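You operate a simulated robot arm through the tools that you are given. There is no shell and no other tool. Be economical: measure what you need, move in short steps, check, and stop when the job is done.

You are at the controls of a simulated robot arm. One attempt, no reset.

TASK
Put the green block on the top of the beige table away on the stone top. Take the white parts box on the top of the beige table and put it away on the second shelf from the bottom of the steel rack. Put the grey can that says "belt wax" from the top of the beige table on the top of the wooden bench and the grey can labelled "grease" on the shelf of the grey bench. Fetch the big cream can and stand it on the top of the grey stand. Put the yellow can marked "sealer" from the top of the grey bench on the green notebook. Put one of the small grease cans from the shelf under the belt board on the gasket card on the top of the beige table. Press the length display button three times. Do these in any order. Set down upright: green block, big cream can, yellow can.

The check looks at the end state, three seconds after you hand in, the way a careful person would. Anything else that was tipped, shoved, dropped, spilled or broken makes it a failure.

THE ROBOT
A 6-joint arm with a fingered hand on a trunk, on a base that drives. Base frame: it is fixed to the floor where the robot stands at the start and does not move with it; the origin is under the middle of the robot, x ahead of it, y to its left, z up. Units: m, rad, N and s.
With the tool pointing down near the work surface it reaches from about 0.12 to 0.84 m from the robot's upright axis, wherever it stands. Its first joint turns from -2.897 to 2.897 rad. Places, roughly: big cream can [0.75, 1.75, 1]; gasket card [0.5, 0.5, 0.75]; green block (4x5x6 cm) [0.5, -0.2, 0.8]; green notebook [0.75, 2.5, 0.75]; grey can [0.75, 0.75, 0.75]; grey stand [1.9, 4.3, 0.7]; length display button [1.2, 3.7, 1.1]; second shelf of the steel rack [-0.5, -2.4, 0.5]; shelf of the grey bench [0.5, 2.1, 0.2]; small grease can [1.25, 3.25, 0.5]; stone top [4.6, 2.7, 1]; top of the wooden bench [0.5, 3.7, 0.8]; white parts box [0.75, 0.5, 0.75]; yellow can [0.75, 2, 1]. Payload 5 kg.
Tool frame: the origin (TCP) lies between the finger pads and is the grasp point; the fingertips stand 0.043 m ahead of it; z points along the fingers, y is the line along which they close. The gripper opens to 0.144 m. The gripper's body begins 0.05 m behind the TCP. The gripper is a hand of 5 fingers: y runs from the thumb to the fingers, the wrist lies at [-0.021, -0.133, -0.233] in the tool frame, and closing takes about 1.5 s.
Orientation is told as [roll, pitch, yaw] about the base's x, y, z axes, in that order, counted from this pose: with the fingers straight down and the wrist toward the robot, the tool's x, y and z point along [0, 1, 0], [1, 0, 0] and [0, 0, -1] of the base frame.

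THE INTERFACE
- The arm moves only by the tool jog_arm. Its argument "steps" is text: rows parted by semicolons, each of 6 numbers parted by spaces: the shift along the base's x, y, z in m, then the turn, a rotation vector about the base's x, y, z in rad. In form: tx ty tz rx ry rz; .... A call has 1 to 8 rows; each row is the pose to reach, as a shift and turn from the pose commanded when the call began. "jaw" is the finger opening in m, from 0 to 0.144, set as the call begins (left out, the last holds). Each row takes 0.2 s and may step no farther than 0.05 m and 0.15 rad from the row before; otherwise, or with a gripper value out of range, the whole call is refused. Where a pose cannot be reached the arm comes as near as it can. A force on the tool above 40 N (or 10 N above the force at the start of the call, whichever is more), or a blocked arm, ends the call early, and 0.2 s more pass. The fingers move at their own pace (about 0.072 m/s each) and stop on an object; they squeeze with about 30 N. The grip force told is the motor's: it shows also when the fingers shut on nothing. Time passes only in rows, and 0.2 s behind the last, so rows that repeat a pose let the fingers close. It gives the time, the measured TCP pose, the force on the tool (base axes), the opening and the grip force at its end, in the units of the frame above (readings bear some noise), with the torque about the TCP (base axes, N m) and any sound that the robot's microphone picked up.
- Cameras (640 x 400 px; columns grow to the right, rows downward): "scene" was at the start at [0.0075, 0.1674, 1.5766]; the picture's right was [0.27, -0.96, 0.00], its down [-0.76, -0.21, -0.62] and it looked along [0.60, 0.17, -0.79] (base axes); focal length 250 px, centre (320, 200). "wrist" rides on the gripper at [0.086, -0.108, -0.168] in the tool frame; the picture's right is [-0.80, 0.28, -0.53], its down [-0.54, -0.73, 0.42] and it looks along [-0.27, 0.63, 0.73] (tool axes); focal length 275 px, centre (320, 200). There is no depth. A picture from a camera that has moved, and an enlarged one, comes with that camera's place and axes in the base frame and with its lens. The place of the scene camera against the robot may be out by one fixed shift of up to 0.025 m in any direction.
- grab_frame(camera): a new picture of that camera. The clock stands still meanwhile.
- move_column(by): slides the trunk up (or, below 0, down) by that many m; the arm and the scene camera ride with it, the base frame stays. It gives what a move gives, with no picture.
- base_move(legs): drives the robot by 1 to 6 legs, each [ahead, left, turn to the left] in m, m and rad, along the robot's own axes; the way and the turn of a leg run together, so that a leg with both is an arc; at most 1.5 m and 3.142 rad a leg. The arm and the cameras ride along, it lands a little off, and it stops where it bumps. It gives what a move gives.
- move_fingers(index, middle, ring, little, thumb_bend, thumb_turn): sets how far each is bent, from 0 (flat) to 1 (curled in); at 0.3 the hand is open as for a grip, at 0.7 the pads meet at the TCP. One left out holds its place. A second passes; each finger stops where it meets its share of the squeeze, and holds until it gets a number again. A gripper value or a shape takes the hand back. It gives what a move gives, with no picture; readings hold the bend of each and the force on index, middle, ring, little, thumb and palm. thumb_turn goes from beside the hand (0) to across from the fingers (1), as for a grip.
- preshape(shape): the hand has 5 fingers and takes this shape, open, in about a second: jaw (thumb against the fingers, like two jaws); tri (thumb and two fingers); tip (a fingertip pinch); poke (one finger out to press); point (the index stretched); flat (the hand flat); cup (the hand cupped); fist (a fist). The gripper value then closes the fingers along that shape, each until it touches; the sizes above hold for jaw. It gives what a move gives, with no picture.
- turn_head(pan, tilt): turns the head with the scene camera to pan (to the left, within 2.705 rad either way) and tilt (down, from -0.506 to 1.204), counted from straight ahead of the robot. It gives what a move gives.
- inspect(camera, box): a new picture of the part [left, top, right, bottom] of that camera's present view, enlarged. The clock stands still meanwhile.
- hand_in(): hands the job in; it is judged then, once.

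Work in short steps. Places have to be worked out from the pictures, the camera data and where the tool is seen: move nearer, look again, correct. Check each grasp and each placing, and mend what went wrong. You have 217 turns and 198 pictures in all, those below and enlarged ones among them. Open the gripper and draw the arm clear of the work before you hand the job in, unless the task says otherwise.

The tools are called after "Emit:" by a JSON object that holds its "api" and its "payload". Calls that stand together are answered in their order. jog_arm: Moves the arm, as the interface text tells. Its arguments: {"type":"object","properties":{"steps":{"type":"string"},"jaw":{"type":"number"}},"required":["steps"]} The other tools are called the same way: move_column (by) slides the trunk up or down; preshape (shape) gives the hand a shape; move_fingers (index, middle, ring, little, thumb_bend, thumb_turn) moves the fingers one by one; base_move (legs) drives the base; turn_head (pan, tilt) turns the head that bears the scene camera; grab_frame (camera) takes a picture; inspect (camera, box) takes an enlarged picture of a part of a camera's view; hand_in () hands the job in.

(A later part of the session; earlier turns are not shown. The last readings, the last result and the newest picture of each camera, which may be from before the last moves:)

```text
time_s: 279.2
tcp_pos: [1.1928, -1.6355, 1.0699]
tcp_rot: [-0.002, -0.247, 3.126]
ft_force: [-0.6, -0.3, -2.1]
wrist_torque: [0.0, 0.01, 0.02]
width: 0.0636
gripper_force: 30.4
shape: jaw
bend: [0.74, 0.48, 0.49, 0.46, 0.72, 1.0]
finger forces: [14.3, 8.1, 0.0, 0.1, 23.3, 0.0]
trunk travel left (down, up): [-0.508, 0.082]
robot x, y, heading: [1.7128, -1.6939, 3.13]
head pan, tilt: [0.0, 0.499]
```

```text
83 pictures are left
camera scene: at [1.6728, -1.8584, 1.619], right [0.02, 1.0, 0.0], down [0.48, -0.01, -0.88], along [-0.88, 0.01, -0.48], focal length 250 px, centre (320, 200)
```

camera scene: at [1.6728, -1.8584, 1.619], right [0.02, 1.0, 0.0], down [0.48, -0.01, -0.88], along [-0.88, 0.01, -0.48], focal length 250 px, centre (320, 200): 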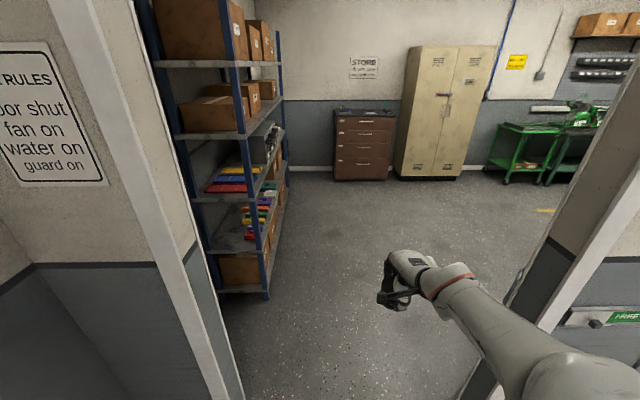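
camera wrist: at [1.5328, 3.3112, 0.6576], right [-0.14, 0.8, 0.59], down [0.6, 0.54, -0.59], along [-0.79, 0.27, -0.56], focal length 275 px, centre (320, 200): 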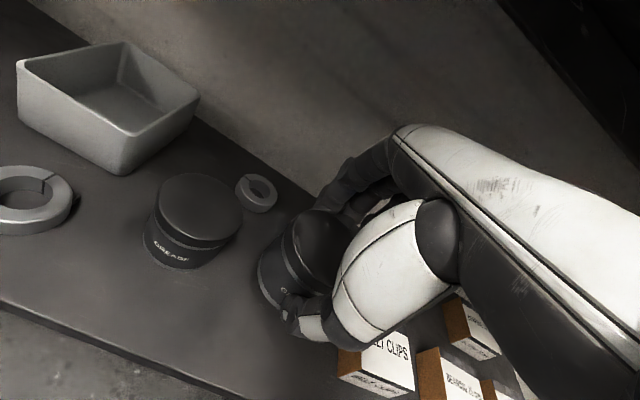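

Emit:
{"api": "base_move", "payload": {"legs": [[1.5, 0, 0.012], [0.42, 0, 0], [0, 0, -3.14], [0, 1.1, 0], [0, 0.98, 0]]}}

Emit:
{"api": "turn_head", "payload": {"pan": 0.0, "tilt": 0.8}}

Emit:
{"api": "grab_frame", "payload": {"camera": "scene"}}

Emit:
{"api": "grab_frame", "payload": {"camera": "wrist"}}

```text
time_s: 306.3
tcp_pos: [0.4312, 0.3287, 1.0701]
tcp_rot: [-0.002, -0.245, -0.079]
ft_force: [0.5, -0.7, -3.5]
wrist_torque: [0.0, -0.01, 0.0]
width: 0.063
gripper_force: 30.5
shape: jaw
bend: [0.74, 0.48, 0.49, 0.46, 0.72, 1.0]
finger forces: [14.1, 8.0, 0.1, 0.1, 22.7, 0.0]
trunk travel left (down, up): [-0.508, 0.082]
robot x, y, heading: [-0.0794, 0.4231, -0.079]
head pan, tilt: [0.0, 0.499]
```

```text
time_s: 307.1
tcp_pos: [0.4318, 0.3281, 1.0709]
tcp_rot: [-0.001, -0.245, -0.078]
ft_force: [0.0, 0.1, -2.4]
wrist_torque: [0.0, 0.01, 0.0]
width: 0.0629
gripper_force: 29.8
shape: jaw
bend: [0.74, 0.48, 0.49, 0.46, 0.72, 1.0]
finger forces: [14.2, 8.0, 0.1, 0.0, 22.7, 0.0]
trunk travel left (down, up): [-0.508, 0.082]
robot x, y, heading: [-0.0807, 0.4172, -0.081]
head pan, tilt: [0.0, 0.799]
```

```text
82 pictures are left
camera scene: at [-0.0537, 0.5657, 1.5931], right [-0.08, -1.0, 0.0], down [-0.71, 0.06, -0.7], along [0.7, -0.05, -0.72], focal length 250 px, centre (320, 200)
```

scene: 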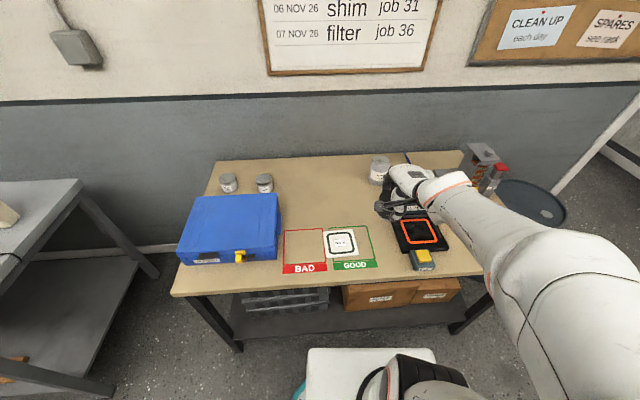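

```text
81 pictures are left
camera wrist: at [0.2933, 0.4262, 1.2056], right [0.08, -0.8, 0.59], down [-0.64, -0.49, -0.59], along [0.76, -0.33, -0.56], focal length 275 px, centre (320, 200)
```

wrist: 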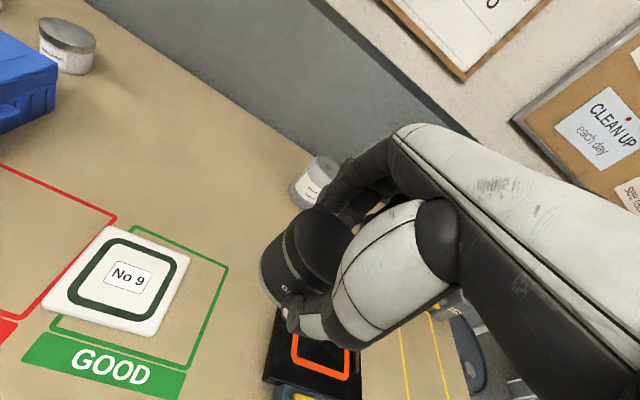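

Card centre ≈(0.481, 0.459). I bring the can above it.

Emit:
{"api": "jog_arm", "payload": {"steps": "0.013 0.044 0 0 0 0;0.027 0.088 0 0 0 0;0.041 0.131 -0.02 0 0 0;0.041 0.131 -0.065 0 0 0;0.041 0.131 -0.11 0 0 0;0.041 0.131 -0.14 0 0 0"}}

Emit:
{"api": "grab_frame", "payload": {"camera": "wrist"}}

Emit:
{"api": "inspect", "payload": {"camera": "scene", "box": [270, 190, 420, 290]}}

```text
time_s: 308.7
tcp_pos: [0.428, 0.4059, 0.8976]
tcp_rot: [-0.061, -0.064, -0.362]
ft_force: [0.2, 0.6, -2.5]
wrist_torque: [0.0, 0.08, -0.03]
width: 0.0629
gripper_force: 29.8
shape: jaw
bend: [0.74, 0.48, 0.49, 0.46, 0.72, 1.0]
finger forces: [15.0, 8.5, 0.0, 0.0, 23.6, 0.0]
trunk travel left (down, up): [-0.508, 0.082]
robot x, y, heading: [-0.0806, 0.4206, -0.078]
head pan, tilt: [0.0, 0.799]
stopped in row 6: the arm was blocked; the commanded pose is now the measured one
```

```text
80 pictures are left
camera wrist: at [0.3512, 0.5374, 1.0518], right [-0.04, -0.8, 0.6], down [-0.85, -0.28, -0.44], along [0.52, -0.53, -0.67], focal length 275 px, centre (320, 200)
```

wrist: 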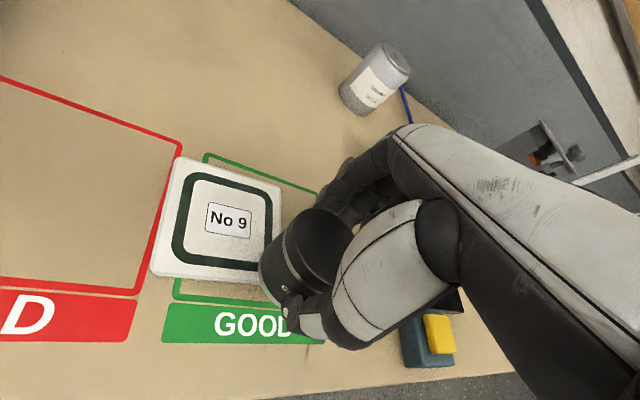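

```text
4.00 times, centred on (345, 240) of scene
camera zoom: at [-0.0536, 0.5657, 1.593], right [-0.08, -1.0, 0.0], down [-0.71, 0.06, -0.7], along [0.69, -0.05, -0.72], focal length 1002 px, centre (220, 40)
```

zoom: 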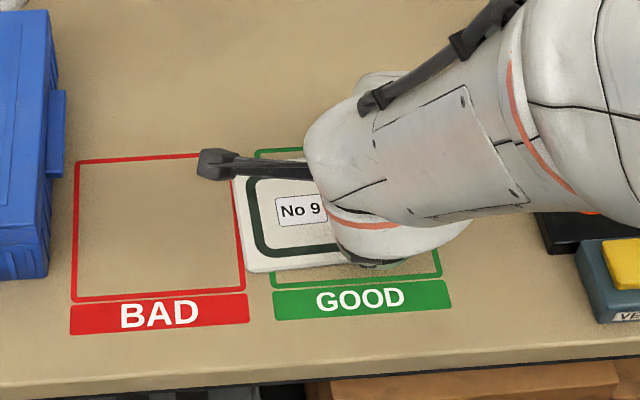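

The arm folded up against itself because the target is too near the body. I raise the trunk, back the base off 17 cm, and restore the tool orientation.

Emit:
{"api": "move_column", "payload": {"by": 0.08}}

Emit:
{"api": "base_move", "payload": {"legs": [[-0.18, 0.0, 0.08]]}}

Emit:
{"api": "jog_arm", "payload": {"steps": "0.04 0.005 0.01 0.008 -0.06 0.09;0.08 0.01 0.02 0.016 -0.12 0.18;0.12 0.015 0.03 0.024 -0.18 0.25;0.15 0.02 0.03 0.024 -0.189 0.283"}}

```text
time_s: 309.9
tcp_pos: [0.4289, 0.4067, 0.9773]
tcp_rot: [-0.059, -0.066, -0.361]
ft_force: [0.6, -0.6, -2.1]
wrist_torque: [0.02, 0.0, 0.01]
width: 0.0628
gripper_force: 30.1
shape: jaw
bend: [0.74, 0.48, 0.49, 0.46, 0.72, 1.0]
finger forces: [15.0, 8.5, 0.0, 0.1, 23.6, 0.1]
trunk travel left (down, up): [-0.588, 0.002]
robot x, y, heading: [-0.076, 0.425, -0.077]
head pan, tilt: [0.0, 0.799]
```

```text
time_s: 311.4
tcp_pos: [0.2465, 0.4522, 0.9789]
tcp_rot: [-0.06, -0.066, -0.286]
ft_force: [0.1, 1.0, -1.6]
wrist_torque: [0.02, -0.01, 0.01]
width: 0.0626
gripper_force: 30.0
shape: jaw
bend: [0.74, 0.48, 0.49, 0.46, 0.72, 1.0]
finger forces: [15.1, 8.6, 0.1, 0.0, 23.6, 0.0]
trunk travel left (down, up): [-0.588, 0.002]
robot x, y, heading: [-0.2631, 0.4273, -0.005]
head pan, tilt: [0.0, 0.799]
```

```text
time_s: 312.4
tcp_pos: [0.398, 0.4767, 1.0112]
tcp_rot: [-0.013, -0.245, -0.015]
ft_force: [0.1, -0.3, -3.0]
wrist_torque: [0.01, 0.0, -0.01]
width: 0.0627
gripper_force: 30.0
shape: jaw
bend: [0.74, 0.48, 0.49, 0.46, 0.72, 1.0]
finger forces: [14.7, 8.4, 0.1, 0.0, 23.5, 0.0]
out of reach, approached as far as the arm can: row 4
trunk travel left (down, up): [-0.588, 0.002]
robot x, y, heading: [-0.2611, 0.4282, 0.001]
head pan, tilt: [0.0, 0.799]
```

Emit:
{"api": "jog_arm", "payload": {"steps": "0.025 -0.006 -0.03 0.01 0 0.01;0.05 -0.012 -0.06 0.013 0 0.015;0.075 -0.018 -0.08 0.013 0 0.015"}}

Emit:
{"api": "grab_frame", "payload": {"camera": "wrist"}}

Emit:
{"api": "inspect", "payload": {"camera": "scene", "box": [270, 140, 430, 240]}}

```text
time_s: 313.2
tcp_pos: [0.4838, 0.488, 0.9589]
tcp_rot: [-0.009, -0.239, -0.011]
ft_force: [-0.5, -0.3, -2.7]
wrist_torque: [0.03, 0.03, 0.04]
width: 0.0624
gripper_force: 29.9
shape: jaw
bend: [0.74, 0.48, 0.49, 0.46, 0.72, 1.0]
finger forces: [14.8, 8.5, 0.1, 0.0, 23.4, 0.0]
out of reach, approached as far as the arm can: row 1, 2, 3
trunk travel left (down, up): [-0.588, 0.002]
robot x, y, heading: [-0.2623, 0.4267, -0.005]
head pan, tilt: [0.0, 0.799]
```

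```text
78 pictures are left
camera wrist: at [0.3399, 0.5778, 1.0955], right [0.14, -0.79, 0.59], down [-0.61, -0.54, -0.58], along [0.78, -0.28, -0.56], focal length 275 px, centre (320, 200)
```

wrist: 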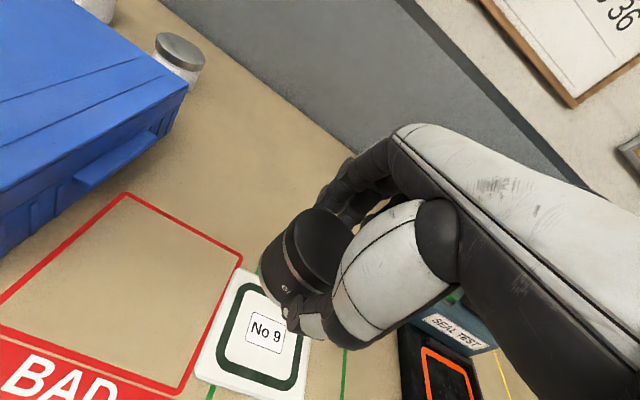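

```text
4.00 times, centred on (350, 190) of scene
camera zoom: at [-0.247, 0.5747, 1.6731], right [0.0, -1.0, 0.0], down [-0.72, 0.0, -0.7], along [0.7, 0.0, -0.72], focal length 1002 px, centre (200, 240)
```

zoom: 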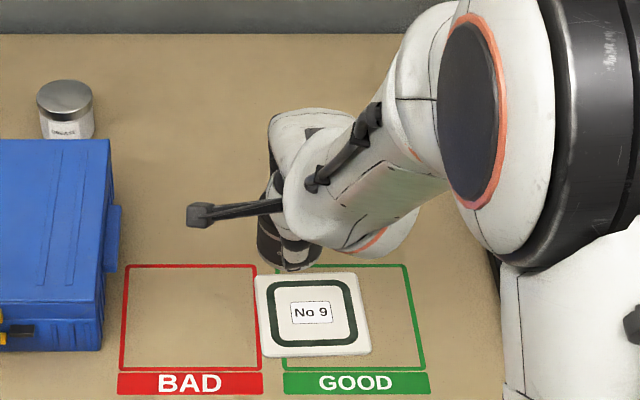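

The column is too high for this reach; I lift the arm 10 cm and lower the trunk instead.

Emit:
{"api": "jog_arm", "payload": {"steps": "-0.003 -0.01 0.035 0 0 0;-0.006 -0.02 0.07 0 0 0;-0.01 -0.029 0.11 0 0 0"}}

Emit:
{"api": "move_column", "payload": {"by": -0.12}}

```text
time_s: 314.0
tcp_pos: [0.4737, 0.4603, 1.0671]
tcp_rot: [0.004, -0.247, 0.003]
ft_force: [-1.1, -0.9, -2.0]
wrist_torque: [0.03, -0.01, 0.01]
width: 0.0625
gripper_force: 29.8
shape: jaw
bend: [0.74, 0.48, 0.49, 0.46, 0.72, 1.0]
finger forces: [14.6, 8.5, 0.1, 0.0, 23.2, 0.0]
out of reach, approached as far as the arm can: row 1
trunk travel left (down, up): [-0.588, 0.002]
robot x, y, heading: [-0.2633, 0.4271, -0.006]
head pan, tilt: [0.0, 0.799]
```

```text
time_s: 315.5
tcp_pos: [0.4747, 0.4607, 0.9477]
tcp_rot: [0.005, -0.249, -0.001]
ft_force: [0.4, 1.1, -2.0]
wrist_torque: [0.02, 0.01, -0.01]
width: 0.0626
gripper_force: 29.9
shape: jaw
bend: [0.74, 0.48, 0.49, 0.46, 0.72, 1.0]
finger forces: [14.6, 8.5, 0.1, 0.0, 23.2, 0.0]
trunk travel left (down, up): [-0.468, 0.122]
robot x, y, heading: [-0.2625, 0.4269, -0.005]
head pan, tilt: [0.0, 0.799]
```

Now above the card with the right tilt. I check with both cameras.

Emit:
{"api": "grab_frame", "payload": {"camera": "wrist"}}

Emit:
{"api": "inspect", "payload": {"camera": "scene", "box": [290, 140, 410, 240]}}

```text
76 pictures are left
camera wrist: at [0.3273, 0.5458, 1.0837], right [0.15, -0.8, 0.58], down [-0.6, -0.54, -0.59], along [0.79, -0.26, -0.56], focal length 275 px, centre (320, 200)
```

wrist: 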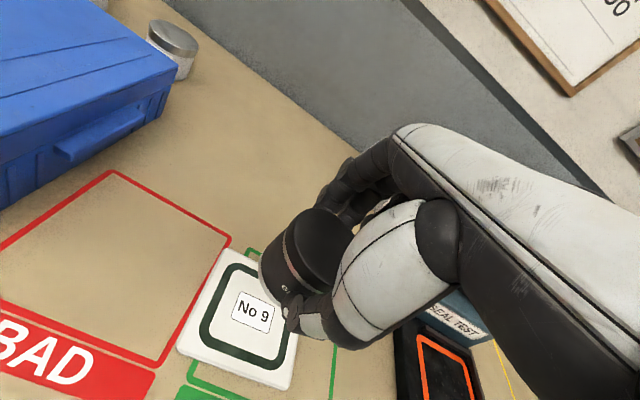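

```text
4.00 times, centred on (350, 190) of scene
camera zoom: at [-0.2466, 0.5749, 1.5531], right [0.0, -1.0, 0.0], down [-0.72, 0.0, -0.7], along [0.7, 0.0, -0.72], focal length 1002 px, centre (200, 240)
```

zoom: 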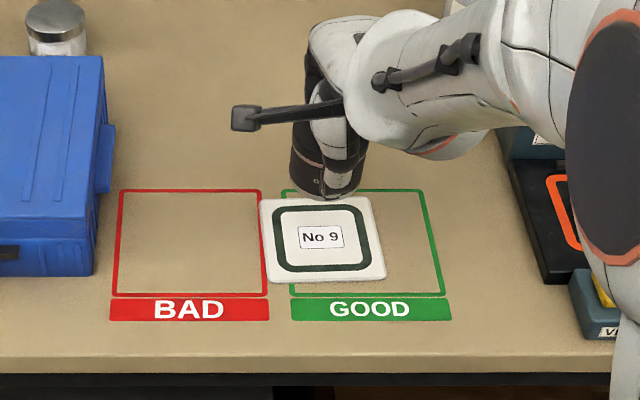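

Emit:
{"api": "jog_arm", "payload": {"steps": "-0.006 0 -0.03 0 0 0;-0.006 0 -0.055 0 0 0;-0.006 0 -0.065 0 0 0"}}

Emit:
{"api": "inspect", "payload": {"camera": "scene", "box": [310, 160, 390, 220]}}

```text
time_s: 316.3
tcp_pos: [0.4594, 0.4454, 0.8927]
tcp_rot: [-0.033, -0.234, -0.027]
ft_force: [3.5, 0.5, 0.7]
wrist_torque: [-0.03, 0.3, 0.06]
width: 0.0622
gripper_force: 29.6
shape: jaw
bend: [0.74, 0.48, 0.49, 0.46, 0.72, 1.0]
finger forces: [15.3, 9.0, 0.0, 0.0, 23.8, 0.1]
out of reach, approached as far as the arm can: row 1, 2, 3
trunk travel left (down, up): [-0.468, 0.122]
robot x, y, heading: [-0.2639, 0.4228, -0.002]
head pan, tilt: [0.0, 0.799]
```

```text
6.67 times, centred on (350, 190) of scene
camera zoom: at [-0.2446, 0.5747, 1.5529], right [0.0, -1.0, 0.0], down [-0.72, 0.0, -0.7], along [0.7, 0.0, -0.72], focal length 1669 px, centre (120, 267)
```

zoom: 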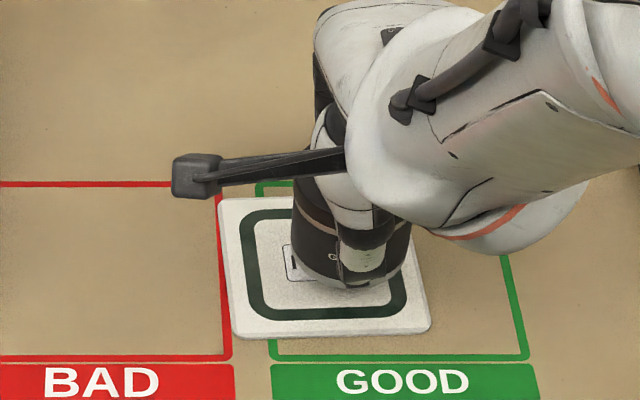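

Again near a joint limit; I let the trunk do the lowering: arm up 7 cm, trunk down.

Emit:
{"api": "jog_arm", "payload": {"steps": "0 0 0.03 0 0 0;0 0 0.06 0 0 0;0 0 0.08 0 0 0"}}

Emit:
{"api": "move_column", "payload": {"by": -0.06}}

```text
time_s: 317.1
tcp_pos: [0.4574, 0.4412, 0.9727]
tcp_rot: [-0.138, -0.236, 0.073]
ft_force: [-0.9, 0.2, -3.2]
wrist_torque: [0.14, -0.02, -0.09]
width: 0.062
gripper_force: 30.0
shape: jaw
bend: [0.74, 0.48, 0.49, 0.46, 0.72, 1.0]
finger forces: [14.9, 8.8, 0.1, 0.1, 24.1, 0.0]
trunk travel left (down, up): [-0.468, 0.122]
robot x, y, heading: [-0.2624, 0.4255, -0.001]
head pan, tilt: [0.0, 0.799]
```

```text
time_s: 318.1
tcp_pos: [0.4552, 0.4469, 0.913]
tcp_rot: [-0.032, -0.234, -0.029]
ft_force: [0.2, -0.1, -1.5]
wrist_torque: [0.05, 0.03, 0.0]
width: 0.0624
gripper_force: 30.1
shape: jaw
bend: [0.74, 0.48, 0.49, 0.46, 0.72, 1.0]
finger forces: [15.0, 8.9, 0.1, 0.0, 23.9, 0.0]
trunk travel left (down, up): [-0.408, 0.182]
robot x, y, heading: [-0.2639, 0.4322, -0.005]
head pan, tilt: [0.0, 0.799]
```

Emit:
{"api": "jog_arm", "payload": {"steps": "0.015 0.014 0.01 0.032 -0.012 0.029;0.015 0.014 0.01 0.032 -0.012 0.029"}}

Emit:
{"api": "move_column", "payload": {"by": -0.035}}

Emit:
{"api": "inspect", "payload": {"camera": "scene", "box": [310, 160, 390, 220]}}

Emit:
{"api": "grab_frame", "payload": {"camera": "wrist"}}

```text
time_s: 318.7
tcp_pos: [0.4724, 0.4602, 0.9223]
tcp_rot: [-0.001, -0.242, -0.007]
ft_force: [-1.3, -1.0, -2.7]
wrist_torque: [-0.02, 0.02, 0.0]
width: 0.0622
gripper_force: 30.1
shape: jaw
bend: [0.74, 0.48, 0.49, 0.46, 0.72, 1.0]
finger forces: [15.0, 9.0, 0.1, 0.1, 23.8, 0.0]
trunk travel left (down, up): [-0.408, 0.182]
robot x, y, heading: [-0.2652, 0.4266, -0.004]
head pan, tilt: [0.0, 0.799]
```

```text
time_s: 319.5
tcp_pos: [0.4723, 0.4597, 0.8872]
tcp_rot: [0.002, -0.245, -0.005]
ft_force: [-0.3, 0.0, -2.6]
wrist_torque: [0.01, 0.01, 0.01]
width: 0.0621
gripper_force: 30.2
shape: jaw
bend: [0.74, 0.48, 0.49, 0.46, 0.72, 1.0]
finger forces: [15.0, 8.9, 0.1, 0.1, 23.7, 0.0]
trunk travel left (down, up): [-0.373, 0.217]
robot x, y, heading: [-0.2614, 0.4252, -0.005]
head pan, tilt: [0.0, 0.799]
```

```text
6.67 times, centred on (350, 190) of scene
camera zoom: at [-0.2466, 0.5749, 1.458], right [0.0, -1.0, 0.0], down [-0.72, 0.0, -0.7], along [0.7, 0.0, -0.72], focal length 1669 px, centre (120, 267)
```

zoom: 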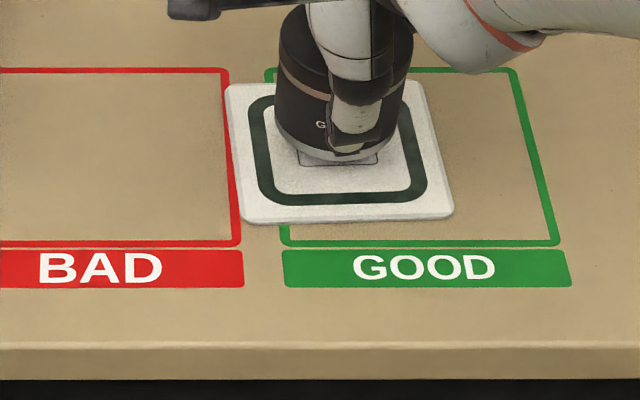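

```text
72 pictures are left
camera wrist: at [0.3269, 0.5478, 1.0233], right [0.14, -0.8, 0.59], down [-0.61, -0.54, -0.59], along [0.78, -0.27, -0.56], focal length 275 px, centre (320, 200)
```

wrist: 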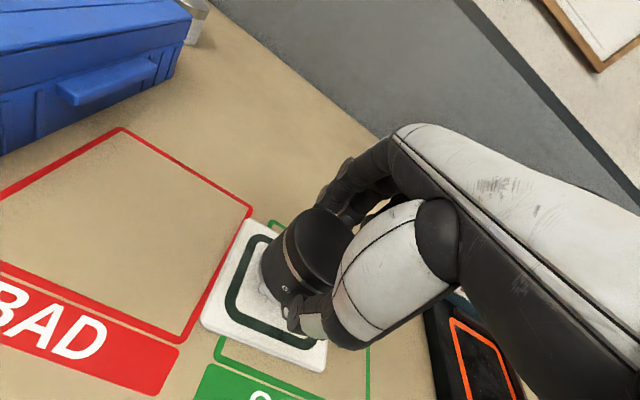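

The can hovers over the card. I lower with small trunk steps until contact.

Emit:
{"api": "move_column", "payload": {"by": -0.008}}

Emit:
{"api": "move_column", "payload": {"by": -0.004}}

Emit:
{"api": "move_column", "payload": {"by": -0.004}}

```text
time_s: 320.1
tcp_pos: [0.4715, 0.4598, 0.8799]
tcp_rot: [0.001, -0.246, -0.007]
ft_force: [0.0, -0.7, -3.1]
wrist_torque: [0.0, 0.01, -0.01]
width: 0.0623
gripper_force: 29.9
shape: jaw
bend: [0.74, 0.48, 0.49, 0.46, 0.72, 1.0]
finger forces: [14.9, 8.9, 0.0, 0.1, 23.9, 0.0]
trunk travel left (down, up): [-0.365, 0.225]
robot x, y, heading: [-0.2617, 0.4286, 0.003]
head pan, tilt: [0.0, 0.799]
```

```text
time_s: 320.6
tcp_pos: [0.4728, 0.4595, 0.877]
tcp_rot: [-0.001, -0.246, -0.009]
ft_force: [-0.1, 0.0, -2.5]
wrist_torque: [-0.01, 0.03, -0.04]
width: 0.0624
gripper_force: 30.5
shape: jaw
bend: [0.74, 0.48, 0.49, 0.46, 0.72, 1.0]
finger forces: [15.2, 8.8, 0.0, 0.1, 23.8, 0.1]
trunk travel left (down, up): [-0.361, 0.229]
robot x, y, heading: [-0.265, 0.4273, 0.003]
head pan, tilt: [0.0, 0.799]
```

```text
time_s: 321.1
tcp_pos: [0.4721, 0.4611, 0.872]
tcp_rot: [0.0, -0.246, -0.006]
ft_force: [-0.3, -0.1, -2.3]
wrist_torque: [0.0, 0.06, 0.04]
width: 0.0625
gripper_force: 30.2
shape: jaw
bend: [0.74, 0.48, 0.49, 0.46, 0.72, 1.0]
finger forces: [15.0, 8.9, 0.0, 0.1, 23.8, 0.0]
trunk travel left (down, up): [-0.357, 0.233]
robot x, y, heading: [-0.2627, 0.431, -0.002]
head pan, tilt: [0.0, 0.799]
```

Emit:
{"api": "move_column", "payload": {"by": -0.004}}

Emit:
{"api": "move_column", "payload": {"by": -0.003}}

Emit:
{"api": "inspect", "payload": {"camera": "scene", "box": [310, 155, 390, 215]}}

```text
time_s: 321.7
tcp_pos: [0.4715, 0.4605, 0.8699]
tcp_rot: [-0.001, -0.248, -0.007]
ft_force: [-0.7, 0.6, 9.5]
wrist_torque: [-0.04, 0.34, -0.03]
width: 0.0631
gripper_force: 30.2
shape: jaw
bend: [0.74, 0.48, 0.49, 0.46, 0.72, 1.0]
finger forces: [17.3, 9.6, 0.0, 0.1, 27.8, 0.0]
trunk travel left (down, up): [-0.353, 0.237]
robot x, y, heading: [-0.2648, 0.4282, -0.001]
head pan, tilt: [0.0, 0.799]
```

```text
time_s: 322.2
tcp_pos: [0.472, 0.4604, 0.8677]
tcp_rot: [0.001, -0.249, -0.008]
ft_force: [-3.4, 1.3, 21.2]
wrist_torque: [-0.03, 0.64, -0.05]
width: 0.0652
gripper_force: 30.1
shape: jaw
bend: [0.74, 0.47, 0.49, 0.46, 0.73, 1.0]
finger forces: [19.1, 10.8, 0.0, 0.0, 32.6, 0.0]
trunk travel left (down, up): [-0.35, 0.24]
robot x, y, heading: [-0.2634, 0.4277, -0.005]
head pan, tilt: [0.0, 0.799]
```

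```text
6.67 times, centred on (350, 185) of scene
camera zoom: at [-0.2486, 0.575, 1.4353], right [0.0, -1.0, 0.0], down [-0.72, 0.0, -0.7], along [0.7, 0.0, -0.72], focal length 1669 px, centre (120, 300)
```

zoom: 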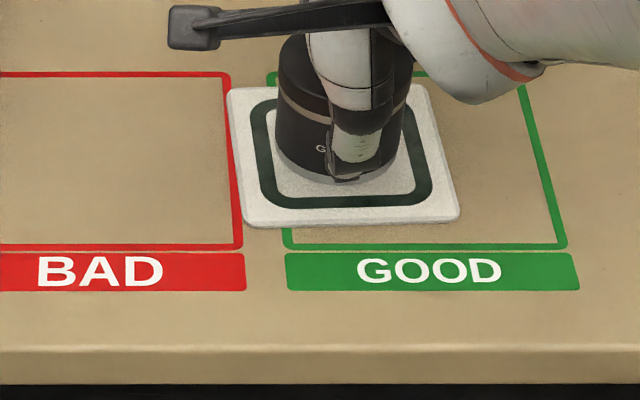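

Contact made. I relieve 3 mm, open, and lift clear.

Emit:
{"api": "move_column", "payload": {"by": 0.003}}

Emit:
{"api": "jog_arm", "payload": {"steps": "0 0 0 0 0 0;0 0 0 0 0 0;0 0 0 0 0 0;0 0 0 0 0 0;0 0 0 0 0 0", "jaw": 0.12}}

Emit:
{"api": "move_column", "payload": {"by": 0.12}}

Emit:
{"api": "grab_frame", "payload": {"camera": "scene"}}

Emit:
{"api": "grab_frame", "payload": {"camera": "wrist"}}

```text
time_s: 322.7
tcp_pos: [0.472, 0.4607, 0.8682]
tcp_rot: [-0.003, -0.246, -0.005]
ft_force: [0.4, -0.2, 15.7]
wrist_torque: [-0.06, 0.31, 0.0]
width: 0.0655
gripper_force: 29.6
shape: jaw
bend: [0.74, 0.47, 0.49, 0.46, 0.73, 1.0]
finger forces: [18.9, 10.9, 0.1, 0.1, 28.7, 0.0]
trunk travel left (down, up): [-0.353, 0.237]
robot x, y, heading: [-0.2643, 0.4289, -0.002]
head pan, tilt: [0.0, 0.799]
```

```text
time_s: 323.9
tcp_pos: [0.4712, 0.4601, 0.8678]
tcp_rot: [0.0, -0.244, -0.006]
ft_force: [0.6, -0.5, 0.4]
wrist_torque: [0.03, 0.0, 0.01]
width: 0.1194
gripper_force: 0.1
shape: jaw
bend: [0.26, 0.34, 0.32, 0.32, 0.48, 0.99]
finger forces: [0.1, 0.0, 0.1, 0.0, 0.0, 0.0]
trunk travel left (down, up): [-0.353, 0.237]
robot x, y, heading: [-0.2634, 0.4311, 0.002]
head pan, tilt: [0.0, 0.799]
```

```text
time_s: 325.4
tcp_pos: [0.4713, 0.46, 0.9882]
tcp_rot: [0.0, -0.245, -0.006]
ft_force: [1.4, -0.3, -0.1]
wrist_torque: [0.0, 0.0, 0.02]
width: 0.1199
gripper_force: 0.0
shape: jaw
bend: [0.26, 0.34, 0.32, 0.32, 0.48, 0.99]
finger forces: [0.0, 0.0, 0.0, 0.0, 0.0, 0.0]
trunk travel left (down, up): [-0.473, 0.117]
robot x, y, heading: [-0.2633, 0.4289, -0.001]
head pan, tilt: [0.0, 0.799]
```

```text
70 pictures are left
camera scene: at [-0.2466, 0.575, 1.558], right [0.0, -1.0, 0.0], down [-0.72, 0.0, -0.7], along [0.7, 0.0, -0.72], focal length 250 px, centre (320, 200)
```

scene: 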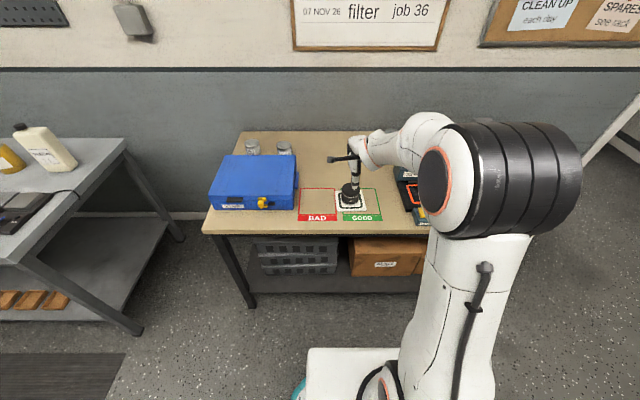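

```text
69 pictures are left
camera wrist: at [0.3269, 0.5478, 1.1231], right [0.14, -0.8, 0.59], down [-0.61, -0.54, -0.59], along [0.78, -0.27, -0.56], focal length 275 px, centre (320, 200)
```

wrist: 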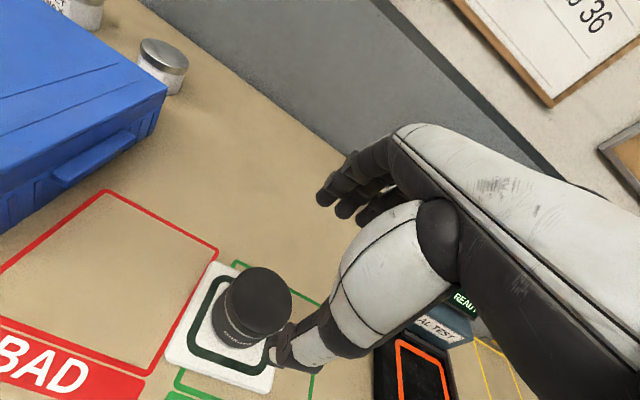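

The grease can stands on the gasket card. Next the grey "grease" can at (0.83,0.76): level the tool, raise, and drive nearer.

Emit:
{"api": "move_column", "payload": {"by": 0.1}}

Emit:
{"api": "jog_arm", "payload": {"steps": "0 0 0.01 0 0.12 0;0 0 0.02 0 0.245 0", "jaw": 0.13}}

Emit:
{"api": "base_move", "payload": {"legs": [[0.0, 0.27, 0], [0.31, 0, 0]]}}

Emit:
{"api": "grab_frame", "payload": {"camera": "wrist"}}

```text
time_s: 326.7
tcp_pos: [0.4711, 0.4597, 1.0871]
tcp_rot: [0.0, -0.246, -0.007]
ft_force: [0.6, -0.7, -0.1]
wrist_torque: [0.02, 0.0, -0.03]
width: 0.1197
gripper_force: 0.0
shape: jaw
bend: [0.26, 0.34, 0.32, 0.32, 0.48, 0.99]
finger forces: [0.0, 0.0, 0.0, 0.1, 0.0, 0.1]
trunk travel left (down, up): [-0.573, 0.017]
robot x, y, heading: [-0.2604, 0.4303, -0.003]
head pan, tilt: [0.0, 0.799]
```

```text
time_s: 327.3
tcp_pos: [0.4721, 0.4598, 1.1063]
tcp_rot: [-0.001, 0.005, -0.007]
ft_force: [0.6, -0.5, -0.2]
wrist_torque: [0.01, 0.0, -0.02]
width: 0.1298
gripper_force: 0.0
shape: jaw
bend: [0.27, 0.32, 0.31, 0.31, 0.39, 0.98]
finger forces: [0.0, 0.0, 0.1, 0.0, 0.0, 0.0]
trunk travel left (down, up): [-0.573, 0.017]
robot x, y, heading: [-0.2663, 0.4263, -0.002]
head pan, tilt: [0.0, 0.799]
```

```text
time_s: 330.9
tcp_pos: [0.7636, 0.7315, 1.1084]
tcp_rot: [-0.002, -0.001, -0.007]
ft_force: [0.5, -0.8, 0.8]
wrist_torque: [-0.02, -0.01, 0.0]
width: 0.13
gripper_force: 0.0
shape: jaw
bend: [0.27, 0.32, 0.31, 0.31, 0.39, 0.98]
finger forces: [0.0, 0.1, 0.1, 0.0, 0.0, 0.0]
trunk travel left (down, up): [-0.573, 0.017]
robot x, y, heading: [0.0288, 0.6986, -0.002]
head pan, tilt: [0.0, 0.799]
stopped in leg 2: the robot was blocked; the commanded pose is now the measured one
```

```text
68 pictures are left
camera wrist: at [0.6567, 0.8188, 1.2743], right [0.28, -0.8, 0.54], down [-0.73, -0.54, -0.42], along [0.62, -0.28, -0.73], focal length 275 px, centre (320, 200)
```

wrist: 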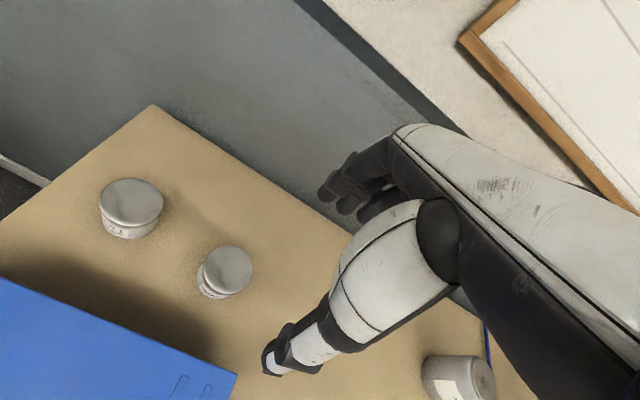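

The base just touched the table edge; I back off 2 cm. The grease can is at about (0.805,0.758), top ≈0.84; I move above it.

Emit:
{"api": "base_move", "payload": {"legs": [[-0.02, 0, 0]]}}

Emit:
{"api": "jog_arm", "payload": {"steps": "0.02 0.009 -0.04 0 0 0;0.04 0.018 -0.085 0 0 0;0.06 0.027 -0.13 0 0 0;0.06 0.027 -0.17 0 0 0"}}

Emit:
{"api": "grab_frame", "payload": {"camera": "wrist"}}

Emit:
{"api": "grab_frame", "payload": {"camera": "scene"}}

```text
time_s: 331.7
tcp_pos: [0.7428, 0.731, 1.1089]
tcp_rot: [-0.002, -0.002, -0.009]
ft_force: [0.4, -0.5, 1.2]
wrist_torque: [-0.02, -0.05, -0.04]
width: 0.13
gripper_force: 0.1
shape: jaw
bend: [0.27, 0.32, 0.31, 0.31, 0.39, 0.98]
finger forces: [0.0, 0.0, 0.0, 0.0, 0.0, 0.0]
trunk travel left (down, up): [-0.573, 0.017]
robot x, y, heading: [0.0062, 0.6984, -0.003]
head pan, tilt: [0.0, 0.799]
```

```text
time_s: 332.7
tcp_pos: [0.8037, 0.7583, 0.9381]
tcp_rot: [-0.003, -0.002, -0.009]
ft_force: [-0.1, 0.4, 0.8]
wrist_torque: [0.01, 0.03, -0.01]
width: 0.1299
gripper_force: 0.0
shape: jaw
bend: [0.27, 0.32, 0.31, 0.31, 0.39, 0.98]
finger forces: [0.0, 0.0, 0.0, 0.0, 0.0, 0.1]
trunk travel left (down, up): [-0.573, 0.017]
robot x, y, heading: [0.0078, 0.7021, -0.002]
head pan, tilt: [0.0, 0.799]
```

```text
67 pictures are left
camera wrist: at [0.6972, 0.8456, 1.1038], right [0.28, -0.8, 0.54], down [-0.73, -0.54, -0.42], along [0.63, -0.27, -0.73], focal length 275 px, centre (320, 200)
```

wrist: 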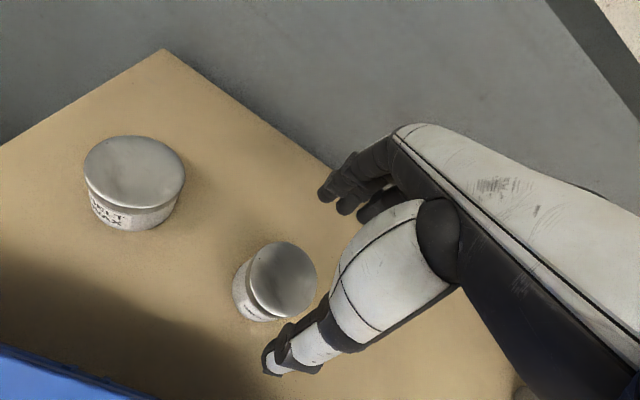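

```text
66 pictures are left
camera scene: at [0.0259, 0.8474, 1.6581], right [0.0, -1.0, 0.0], down [-0.72, 0.0, -0.7], along [0.7, 0.0, -0.72], focal length 250 px, centre (320, 200)
```

scene: 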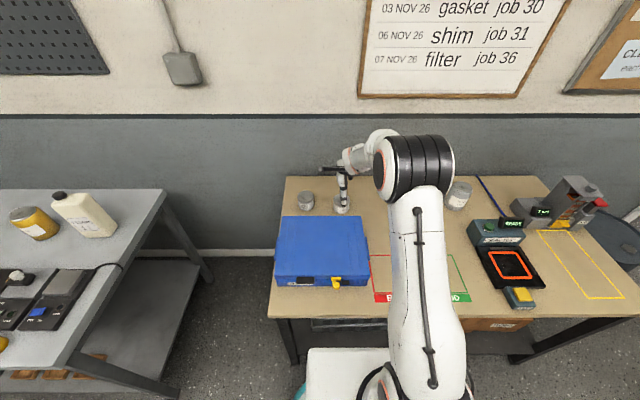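

Centered over the can. I descend and grip.

Emit:
{"api": "jog_arm", "payload": {"steps": "0.001 0 -0.03 0 0 0;0.001 0 -0.06 0 0 0;0.001 0 -0.082 0 0 0"}}

Emit:
{"api": "jog_arm", "payload": {"steps": "0 0 0 0 0 0;0 0 0 0 0 0;0 0 0 0 0 0;0 0 0 0 0 0;0 0 0 0 0 0", "jaw": 0.04}}

Emit:
{"api": "jog_arm", "payload": {"steps": "0 0 0.01 0 0 0;0 0 0.04 0 0 0;0 0 0.09 0 0 0;0 0 0.14 0 0 0;0 0 0.19 0 0 0;0 0 0.23 0 0 0"}}

Emit:
{"api": "grab_frame", "payload": {"camera": "wrist"}}

```text
time_s: 333.5
tcp_pos: [0.804, 0.7583, 0.8571]
tcp_rot: [-0.002, -0.001, -0.009]
ft_force: [0.6, 0.4, 0.5]
wrist_torque: [-0.01, 0.01, 0.02]
width: 0.1299
gripper_force: 0.1
shape: jaw
bend: [0.27, 0.32, 0.31, 0.31, 0.39, 0.98]
finger forces: [0.0, 0.0, 0.0, 0.1, 0.1, 0.0]
trunk travel left (down, up): [-0.573, 0.017]
robot x, y, heading: [0.0061, 0.7, -0.007]
head pan, tilt: [0.0, 0.799]
```

```text
time_s: 334.7
tcp_pos: [0.8038, 0.7585, 0.8562]
tcp_rot: [-0.004, 0.0, -0.01]
ft_force: [-0.8, 0.0, 0.4]
wrist_torque: [0.01, 0.01, -0.01]
width: 0.0617
gripper_force: 30.5
shape: jaw
bend: [0.74, 0.48, 0.49, 0.46, 0.72, 1.0]
finger forces: [17.2, 7.9, 0.0, 0.0, 26.1, 0.0]
trunk travel left (down, up): [-0.573, 0.017]
robot x, y, heading: [0.0083, 0.7037, -0.004]
head pan, tilt: [0.0, 0.799]
```

```text
time_s: 336.1
tcp_pos: [0.8031, 0.7601, 1.087]
tcp_rot: [-0.004, 0.0, -0.008]
ft_force: [-0.5, -0.7, -3.8]
wrist_torque: [0.01, -0.05, -0.02]
width: 0.0615
gripper_force: 29.8
shape: jaw
bend: [0.74, 0.48, 0.49, 0.46, 0.72, 1.0]
finger forces: [17.4, 8.1, 0.0, 0.1, 26.2, 0.0]
trunk travel left (down, up): [-0.573, 0.017]
robot x, y, heading: [0.0096, 0.6995, -0.006]
head pan, tilt: [0.0, 0.799]
```

```text
65 pictures are left
camera wrist: at [0.6965, 0.8471, 1.2538], right [0.28, -0.8, 0.54], down [-0.73, -0.54, -0.42], along [0.62, -0.27, -0.73], focal length 275 px, centre (320, 200)
```

wrist: 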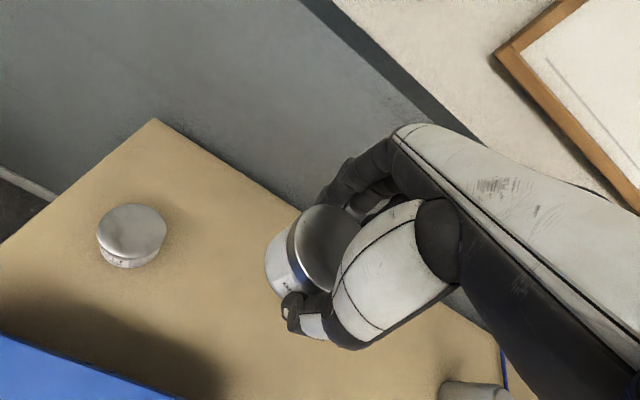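

Held. I retract, back off, and drive left to face the grey bench.

Emit:
{"api": "jog_arm", "payload": {"steps": "-0.05 0 0 0 0 0;-0.1 0 0 0 0 0;-0.15 0 0 0 0 0;-0.2 -0.01 0 0 0 0;-0.25 -0.02 0 0 0 0"}}

Emit:
{"api": "base_move", "payload": {"legs": [[-0.6, 0, 0], [0, 1.3, 0]]}}

Emit:
{"api": "turn_head", "payload": {"pan": 0.0, "tilt": 0.75}}

Emit:
{"api": "grab_frame", "payload": {"camera": "scene"}}

```text
refused: row 4 steps farther than a row can; nothing moved
```

```text
time_s: 345.6
tcp_pos: [0.2475, 2.038, 1.0873]
tcp_rot: [-0.004, 0.0, -0.037]
ft_force: [-0.8, -0.1, -2.3]
wrist_torque: [0.0, 0.0, -0.01]
width: 0.0617
gripper_force: 29.6
shape: jaw
bend: [0.74, 0.48, 0.49, 0.46, 0.72, 1.0]
finger forces: [17.5, 8.2, 0.1, 0.0, 26.1, 0.1]
trunk travel left (down, up): [-0.573, 0.017]
robot x, y, heading: [-0.5464, 2.0025, -0.033]
head pan, tilt: [0.0, 0.799]
```

```text
time_s: 346.2
tcp_pos: [0.2472, 2.039, 1.0871]
tcp_rot: [-0.005, -0.001, -0.037]
ft_force: [-1.1, -0.2, -2.0]
wrist_torque: [-0.02, 0.03, 0.04]
width: 0.0615
gripper_force: 30.1
shape: jaw
bend: [0.74, 0.48, 0.49, 0.46, 0.72, 1.0]
finger forces: [17.4, 8.2, 0.1, 0.0, 26.2, 0.1]
trunk travel left (down, up): [-0.573, 0.017]
robot x, y, heading: [-0.5483, 2.0014, -0.034]
head pan, tilt: [0.0, 0.75]
```

```text
64 pictures are left
camera scene: at [-0.5271, 2.1486, 1.662], right [-0.03, -1.0, 0.0], down [-0.68, 0.02, -0.73], along [0.73, -0.02, -0.68], focal length 250 px, centre (320, 200)
```

scene: 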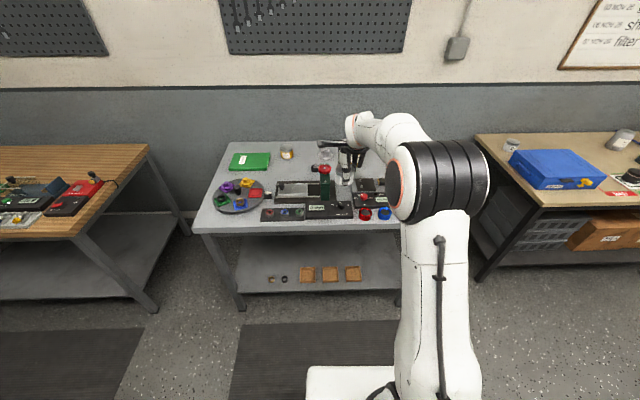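

The shelf (z≈0.2) is free at its right part near (0.35, 1.76). I back off, shift right and lower the trunk.

Emit:
{"api": "base_move", "payload": {"legs": [[-0.27, -0.26, 0.033]]}}

Emit:
{"api": "move_column", "payload": {"by": -0.4}}

Emit:
{"api": "move_column", "payload": {"by": -0.16}}

Emit:
{"api": "turn_head", "payload": {"pan": -0.1, "tilt": 0.6}}

Emit:
{"api": "grab_frame", "payload": {"camera": "scene"}}

Emit:
{"api": "grab_frame", "payload": {"camera": "wrist"}}

```text
time_s: 348.6
tcp_pos: [-0.0292, 1.8134, 1.0874]
tcp_rot: [-0.004, -0.001, -0.002]
ft_force: [-0.1, -1.2, -2.6]
wrist_torque: [0.01, -0.01, 0.03]
width: 0.0616
gripper_force: 29.6
shape: jaw
bend: [0.74, 0.48, 0.49, 0.46, 0.72, 1.0]
finger forces: [17.4, 8.1, 0.1, 0.1, 26.0, 0.1]
trunk travel left (down, up): [-0.573, 0.017]
robot x, y, heading: [-0.8232, 1.7492, 0.005]
head pan, tilt: [0.0, 0.75]
```

```text
time_s: 352.4
tcp_pos: [-0.0278, 1.8135, 0.6875]
tcp_rot: [-0.003, -0.001, -0.002]
ft_force: [-0.3, 0.5, -2.0]
wrist_torque: [0.02, -0.02, 0.0]
width: 0.0616
gripper_force: 29.8
shape: jaw
bend: [0.74, 0.48, 0.49, 0.46, 0.72, 1.0]
finger forces: [17.4, 8.1, 0.0, 0.0, 26.0, 0.0]
trunk travel left (down, up): [-0.173, 0.417]
robot x, y, heading: [-0.8193, 1.7503, 0.009]
head pan, tilt: [0.0, 0.75]
```

```text
time_s: 354.2
tcp_pos: [-0.0274, 1.8133, 0.5261]
tcp_rot: [-0.005, 0.001, -0.001]
ft_force: [0.2, 0.6, -2.4]
wrist_torque: [0.01, -0.01, 0.01]
width: 0.0617
gripper_force: 30.0
shape: jaw
bend: [0.74, 0.48, 0.49, 0.46, 0.72, 1.0]
finger forces: [17.5, 8.3, 0.0, 0.0, 26.1, 0.0]
trunk travel left (down, up): [-0.013, 0.577]
robot x, y, heading: [-0.8196, 1.7494, -0.0]
head pan, tilt: [0.0, 0.75]
```

```text
time_s: 354.9
tcp_pos: [-0.0284, 1.8138, 0.5278]
tcp_rot: [-0.004, 0.001, -0.002]
ft_force: [-0.8, -0.1, -2.6]
wrist_torque: [0.0, 0.02, 0.01]
width: 0.0614
gripper_force: 30.3
shape: jaw
bend: [0.74, 0.48, 0.49, 0.46, 0.72, 1.0]
finger forces: [17.5, 8.3, 0.0, 0.0, 26.2, 0.0]
trunk travel left (down, up): [-0.013, 0.577]
robot x, y, heading: [-0.8276, 1.7501, 0.007]
head pan, tilt: [-0.099, 0.6]
```

```text
63 pictures are left
camera scene: at [-0.8001, 1.8882, 1.1149], right [-0.1, -1.0, 0.0], down [-0.56, 0.05, -0.82], along [0.82, -0.08, -0.57], focal length 250 px, centre (320, 200)
```

scene: 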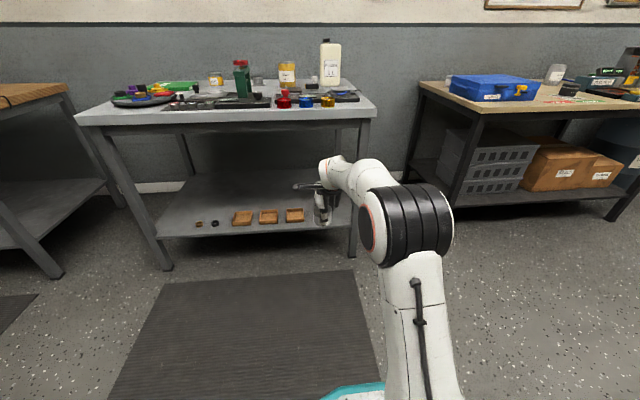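

```text
62 pictures are left
camera wrist: at [-0.1356, 1.9003, 0.6935], right [0.28, -0.8, 0.54], down [-0.73, -0.54, -0.42], along [0.63, -0.27, -0.73], focal length 275 px, centre (320, 200)
```

wrist: 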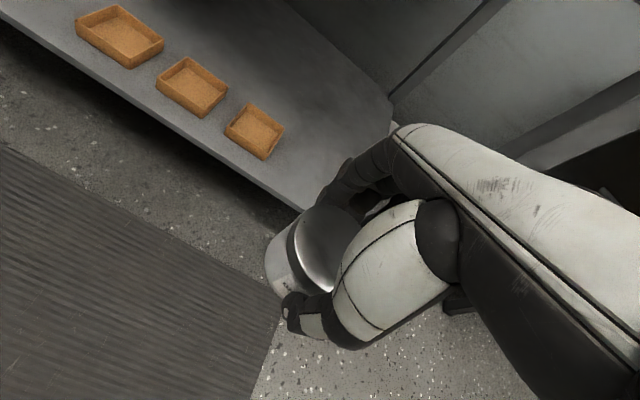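

The free strip on the shelf is y≈1.64–1.87. I lower the hand to z≈0.37 outside the bench, then drive in.

Emit:
{"api": "jog_arm", "payload": {"steps": "0 -0.015 -0.04 0 0 0;0 -0.03 -0.08 0 0 0;0 -0.045 -0.12 0 0 0;0 -0.055 -0.16 0 0 0"}}

Emit:
{"api": "base_move", "payload": {"legs": [[0.3, 0, 0]]}}

Emit:
{"api": "grab_frame", "payload": {"camera": "wrist"}}

Emit:
{"api": "grab_frame", "payload": {"camera": "scene"}}

```text
time_s: 355.9
tcp_pos: [-0.0285, 1.7588, 0.3689]
tcp_rot: [-0.001, -0.003, -0.001]
ft_force: [0.2, 0.4, -0.8]
wrist_torque: [-0.02, 0.06, 0.02]
width: 0.0616
gripper_force: 30.2
shape: jaw
bend: [0.74, 0.48, 0.49, 0.46, 0.72, 1.0]
finger forces: [17.5, 8.3, 0.0, 0.0, 26.0, 0.0]
trunk travel left (down, up): [-0.013, 0.577]
robot x, y, heading: [-0.8245, 1.7506, 0.0]
head pan, tilt: [-0.099, 0.6]
```

```text
time_s: 358.0
tcp_pos: [0.2698, 1.7659, 0.3688]
tcp_rot: [-0.003, 0.001, 0.003]
ft_force: [0.2, 0.0, -2.7]
wrist_torque: [0.0, -0.01, 0.01]
width: 0.0618
gripper_force: 30.4
shape: jaw
bend: [0.74, 0.48, 0.49, 0.46, 0.72, 1.0]
finger forces: [17.5, 8.3, 0.1, 0.0, 26.2, 0.0]
trunk travel left (down, up): [-0.013, 0.577]
robot x, y, heading: [-0.525, 1.7526, 0.01]
head pan, tilt: [-0.099, 0.6]
```

```text
61 pictures are left
camera wrist: at [0.1606, 1.8522, 0.5358], right [0.29, -0.79, 0.54], down [-0.72, -0.55, -0.42], along [0.63, -0.27, -0.73], focal length 275 px, centre (320, 200)
```

wrist: 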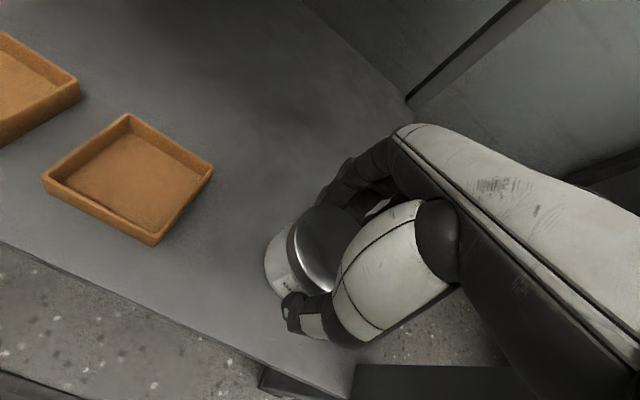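

```text
60 pictures are left
camera scene: at [-0.5032, 1.8899, 1.1149], right [-0.09, -1.0, 0.0], down [-0.56, 0.05, -0.82], along [0.82, -0.08, -0.57], focal length 250 px, centre (320, 200)
```

scene: 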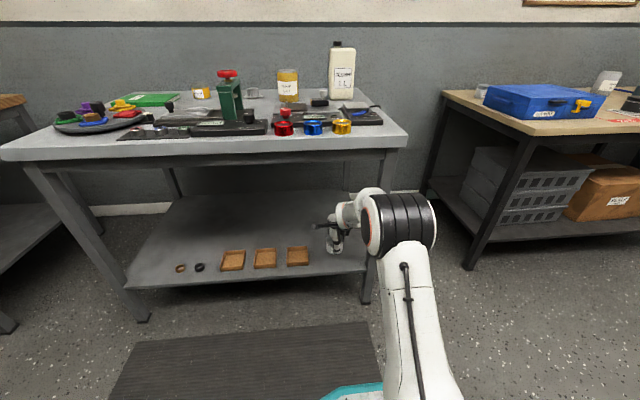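

Good: room on both sides. I move in 9 cm and lower.

Emit:
{"api": "jog_arm", "payload": {"steps": "0.045 -0.005 0 0 0 0;0.09 -0.01 -0.015 0 0 0;0.09 -0.01 -0.05 0 0 0;0.09 -0.01 -0.085 0 0 0;0.09 -0.01 -0.1 0 0 0"}}

Emit:
{"api": "jog_arm", "payload": {"steps": "0 0 -0.005 0 0 0;0 0 -0.01 0 0 0;0 0 -0.015 0 0 0"}}

```text
time_s: 359.1
tcp_pos: [0.3688, 1.753, 0.2946]
tcp_rot: [-0.003, -0.031, 0.003]
ft_force: [-2.8, -1.1, 16.6]
wrist_torque: [0.0, 0.23, 0.02]
width: 0.0631
gripper_force: 30.3
shape: jaw
bend: [0.74, 0.48, 0.49, 0.46, 0.74, 1.0]
finger forces: [18.0, 9.2, 0.1, 0.1, 31.5, 0.0]
trunk travel left (down, up): [-0.013, 0.577]
robot x, y, heading: [-0.5277, 1.7487, 0.008]
head pan, tilt: [-0.099, 0.6]
stopped in row 5: the force on the tool passed its limit at 83 N (the readings are from after the stop); the commanded pose is now the measured one
```

```text
time_s: 359.6
tcp_pos: [0.3708, 1.7535, 0.2959]
tcp_rot: [-0.005, -0.034, -0.002]
ft_force: [-2.8, -0.9, 13.8]
wrist_torque: [0.01, 0.55, 0.0]
width: 0.0628
gripper_force: 29.9
shape: jaw
bend: [0.74, 0.49, 0.49, 0.46, 0.74, 1.0]
finger forces: [17.7, 9.2, 0.0, 0.0, 33.3, 0.0]
trunk travel left (down, up): [-0.013, 0.577]
robot x, y, heading: [-0.5285, 1.753, 0.009]
head pan, tilt: [-0.099, 0.6]
stopped in row 2: the force on the tool passed its limit at 44 N (the readings are from after the stop); the commanded pose is now the measured one
```

Contact (shelf z≈0.24, higher than assumed). I relieve, level the tool, then open.

Emit:
{"api": "jog_arm", "payload": {"steps": "-0.002 0 0.003 0 0.034 0;-0.002 0 0.004 0 0.034 0"}}

Emit:
{"api": "inspect", "payload": {"camera": "scene", "box": [290, 180, 400, 280]}}

```text
time_s: 360.1
tcp_pos: [0.3673, 1.7541, 0.2971]
tcp_rot: [-0.004, 0.004, 0.0]
ft_force: [2.6, -1.4, 6.2]
wrist_torque: [-0.02, -0.42, -0.03]
width: 0.0624
gripper_force: 29.5
shape: jaw
bend: [0.74, 0.48, 0.49, 0.46, 0.74, 1.0]
finger forces: [19.6, 10.3, 0.1, 0.0, 26.8, 0.0]
trunk travel left (down, up): [-0.013, 0.577]
robot x, y, heading: [-0.5274, 1.7531, 0.009]
head pan, tilt: [-0.099, 0.6]
```

```text
4.00 times, centred on (345, 230) of scene
camera zoom: at [-0.504, 1.8899, 1.1148], right [-0.09, -1.0, 0.0], down [-0.56, 0.05, -0.83], along [0.82, -0.08, -0.56], focal length 1002 px, centre (220, 80)
```

zoom: 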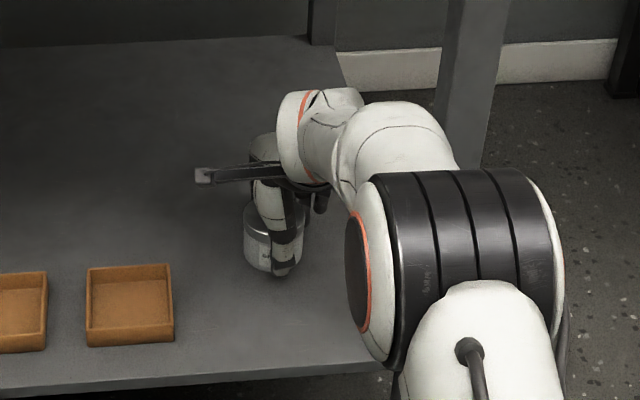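

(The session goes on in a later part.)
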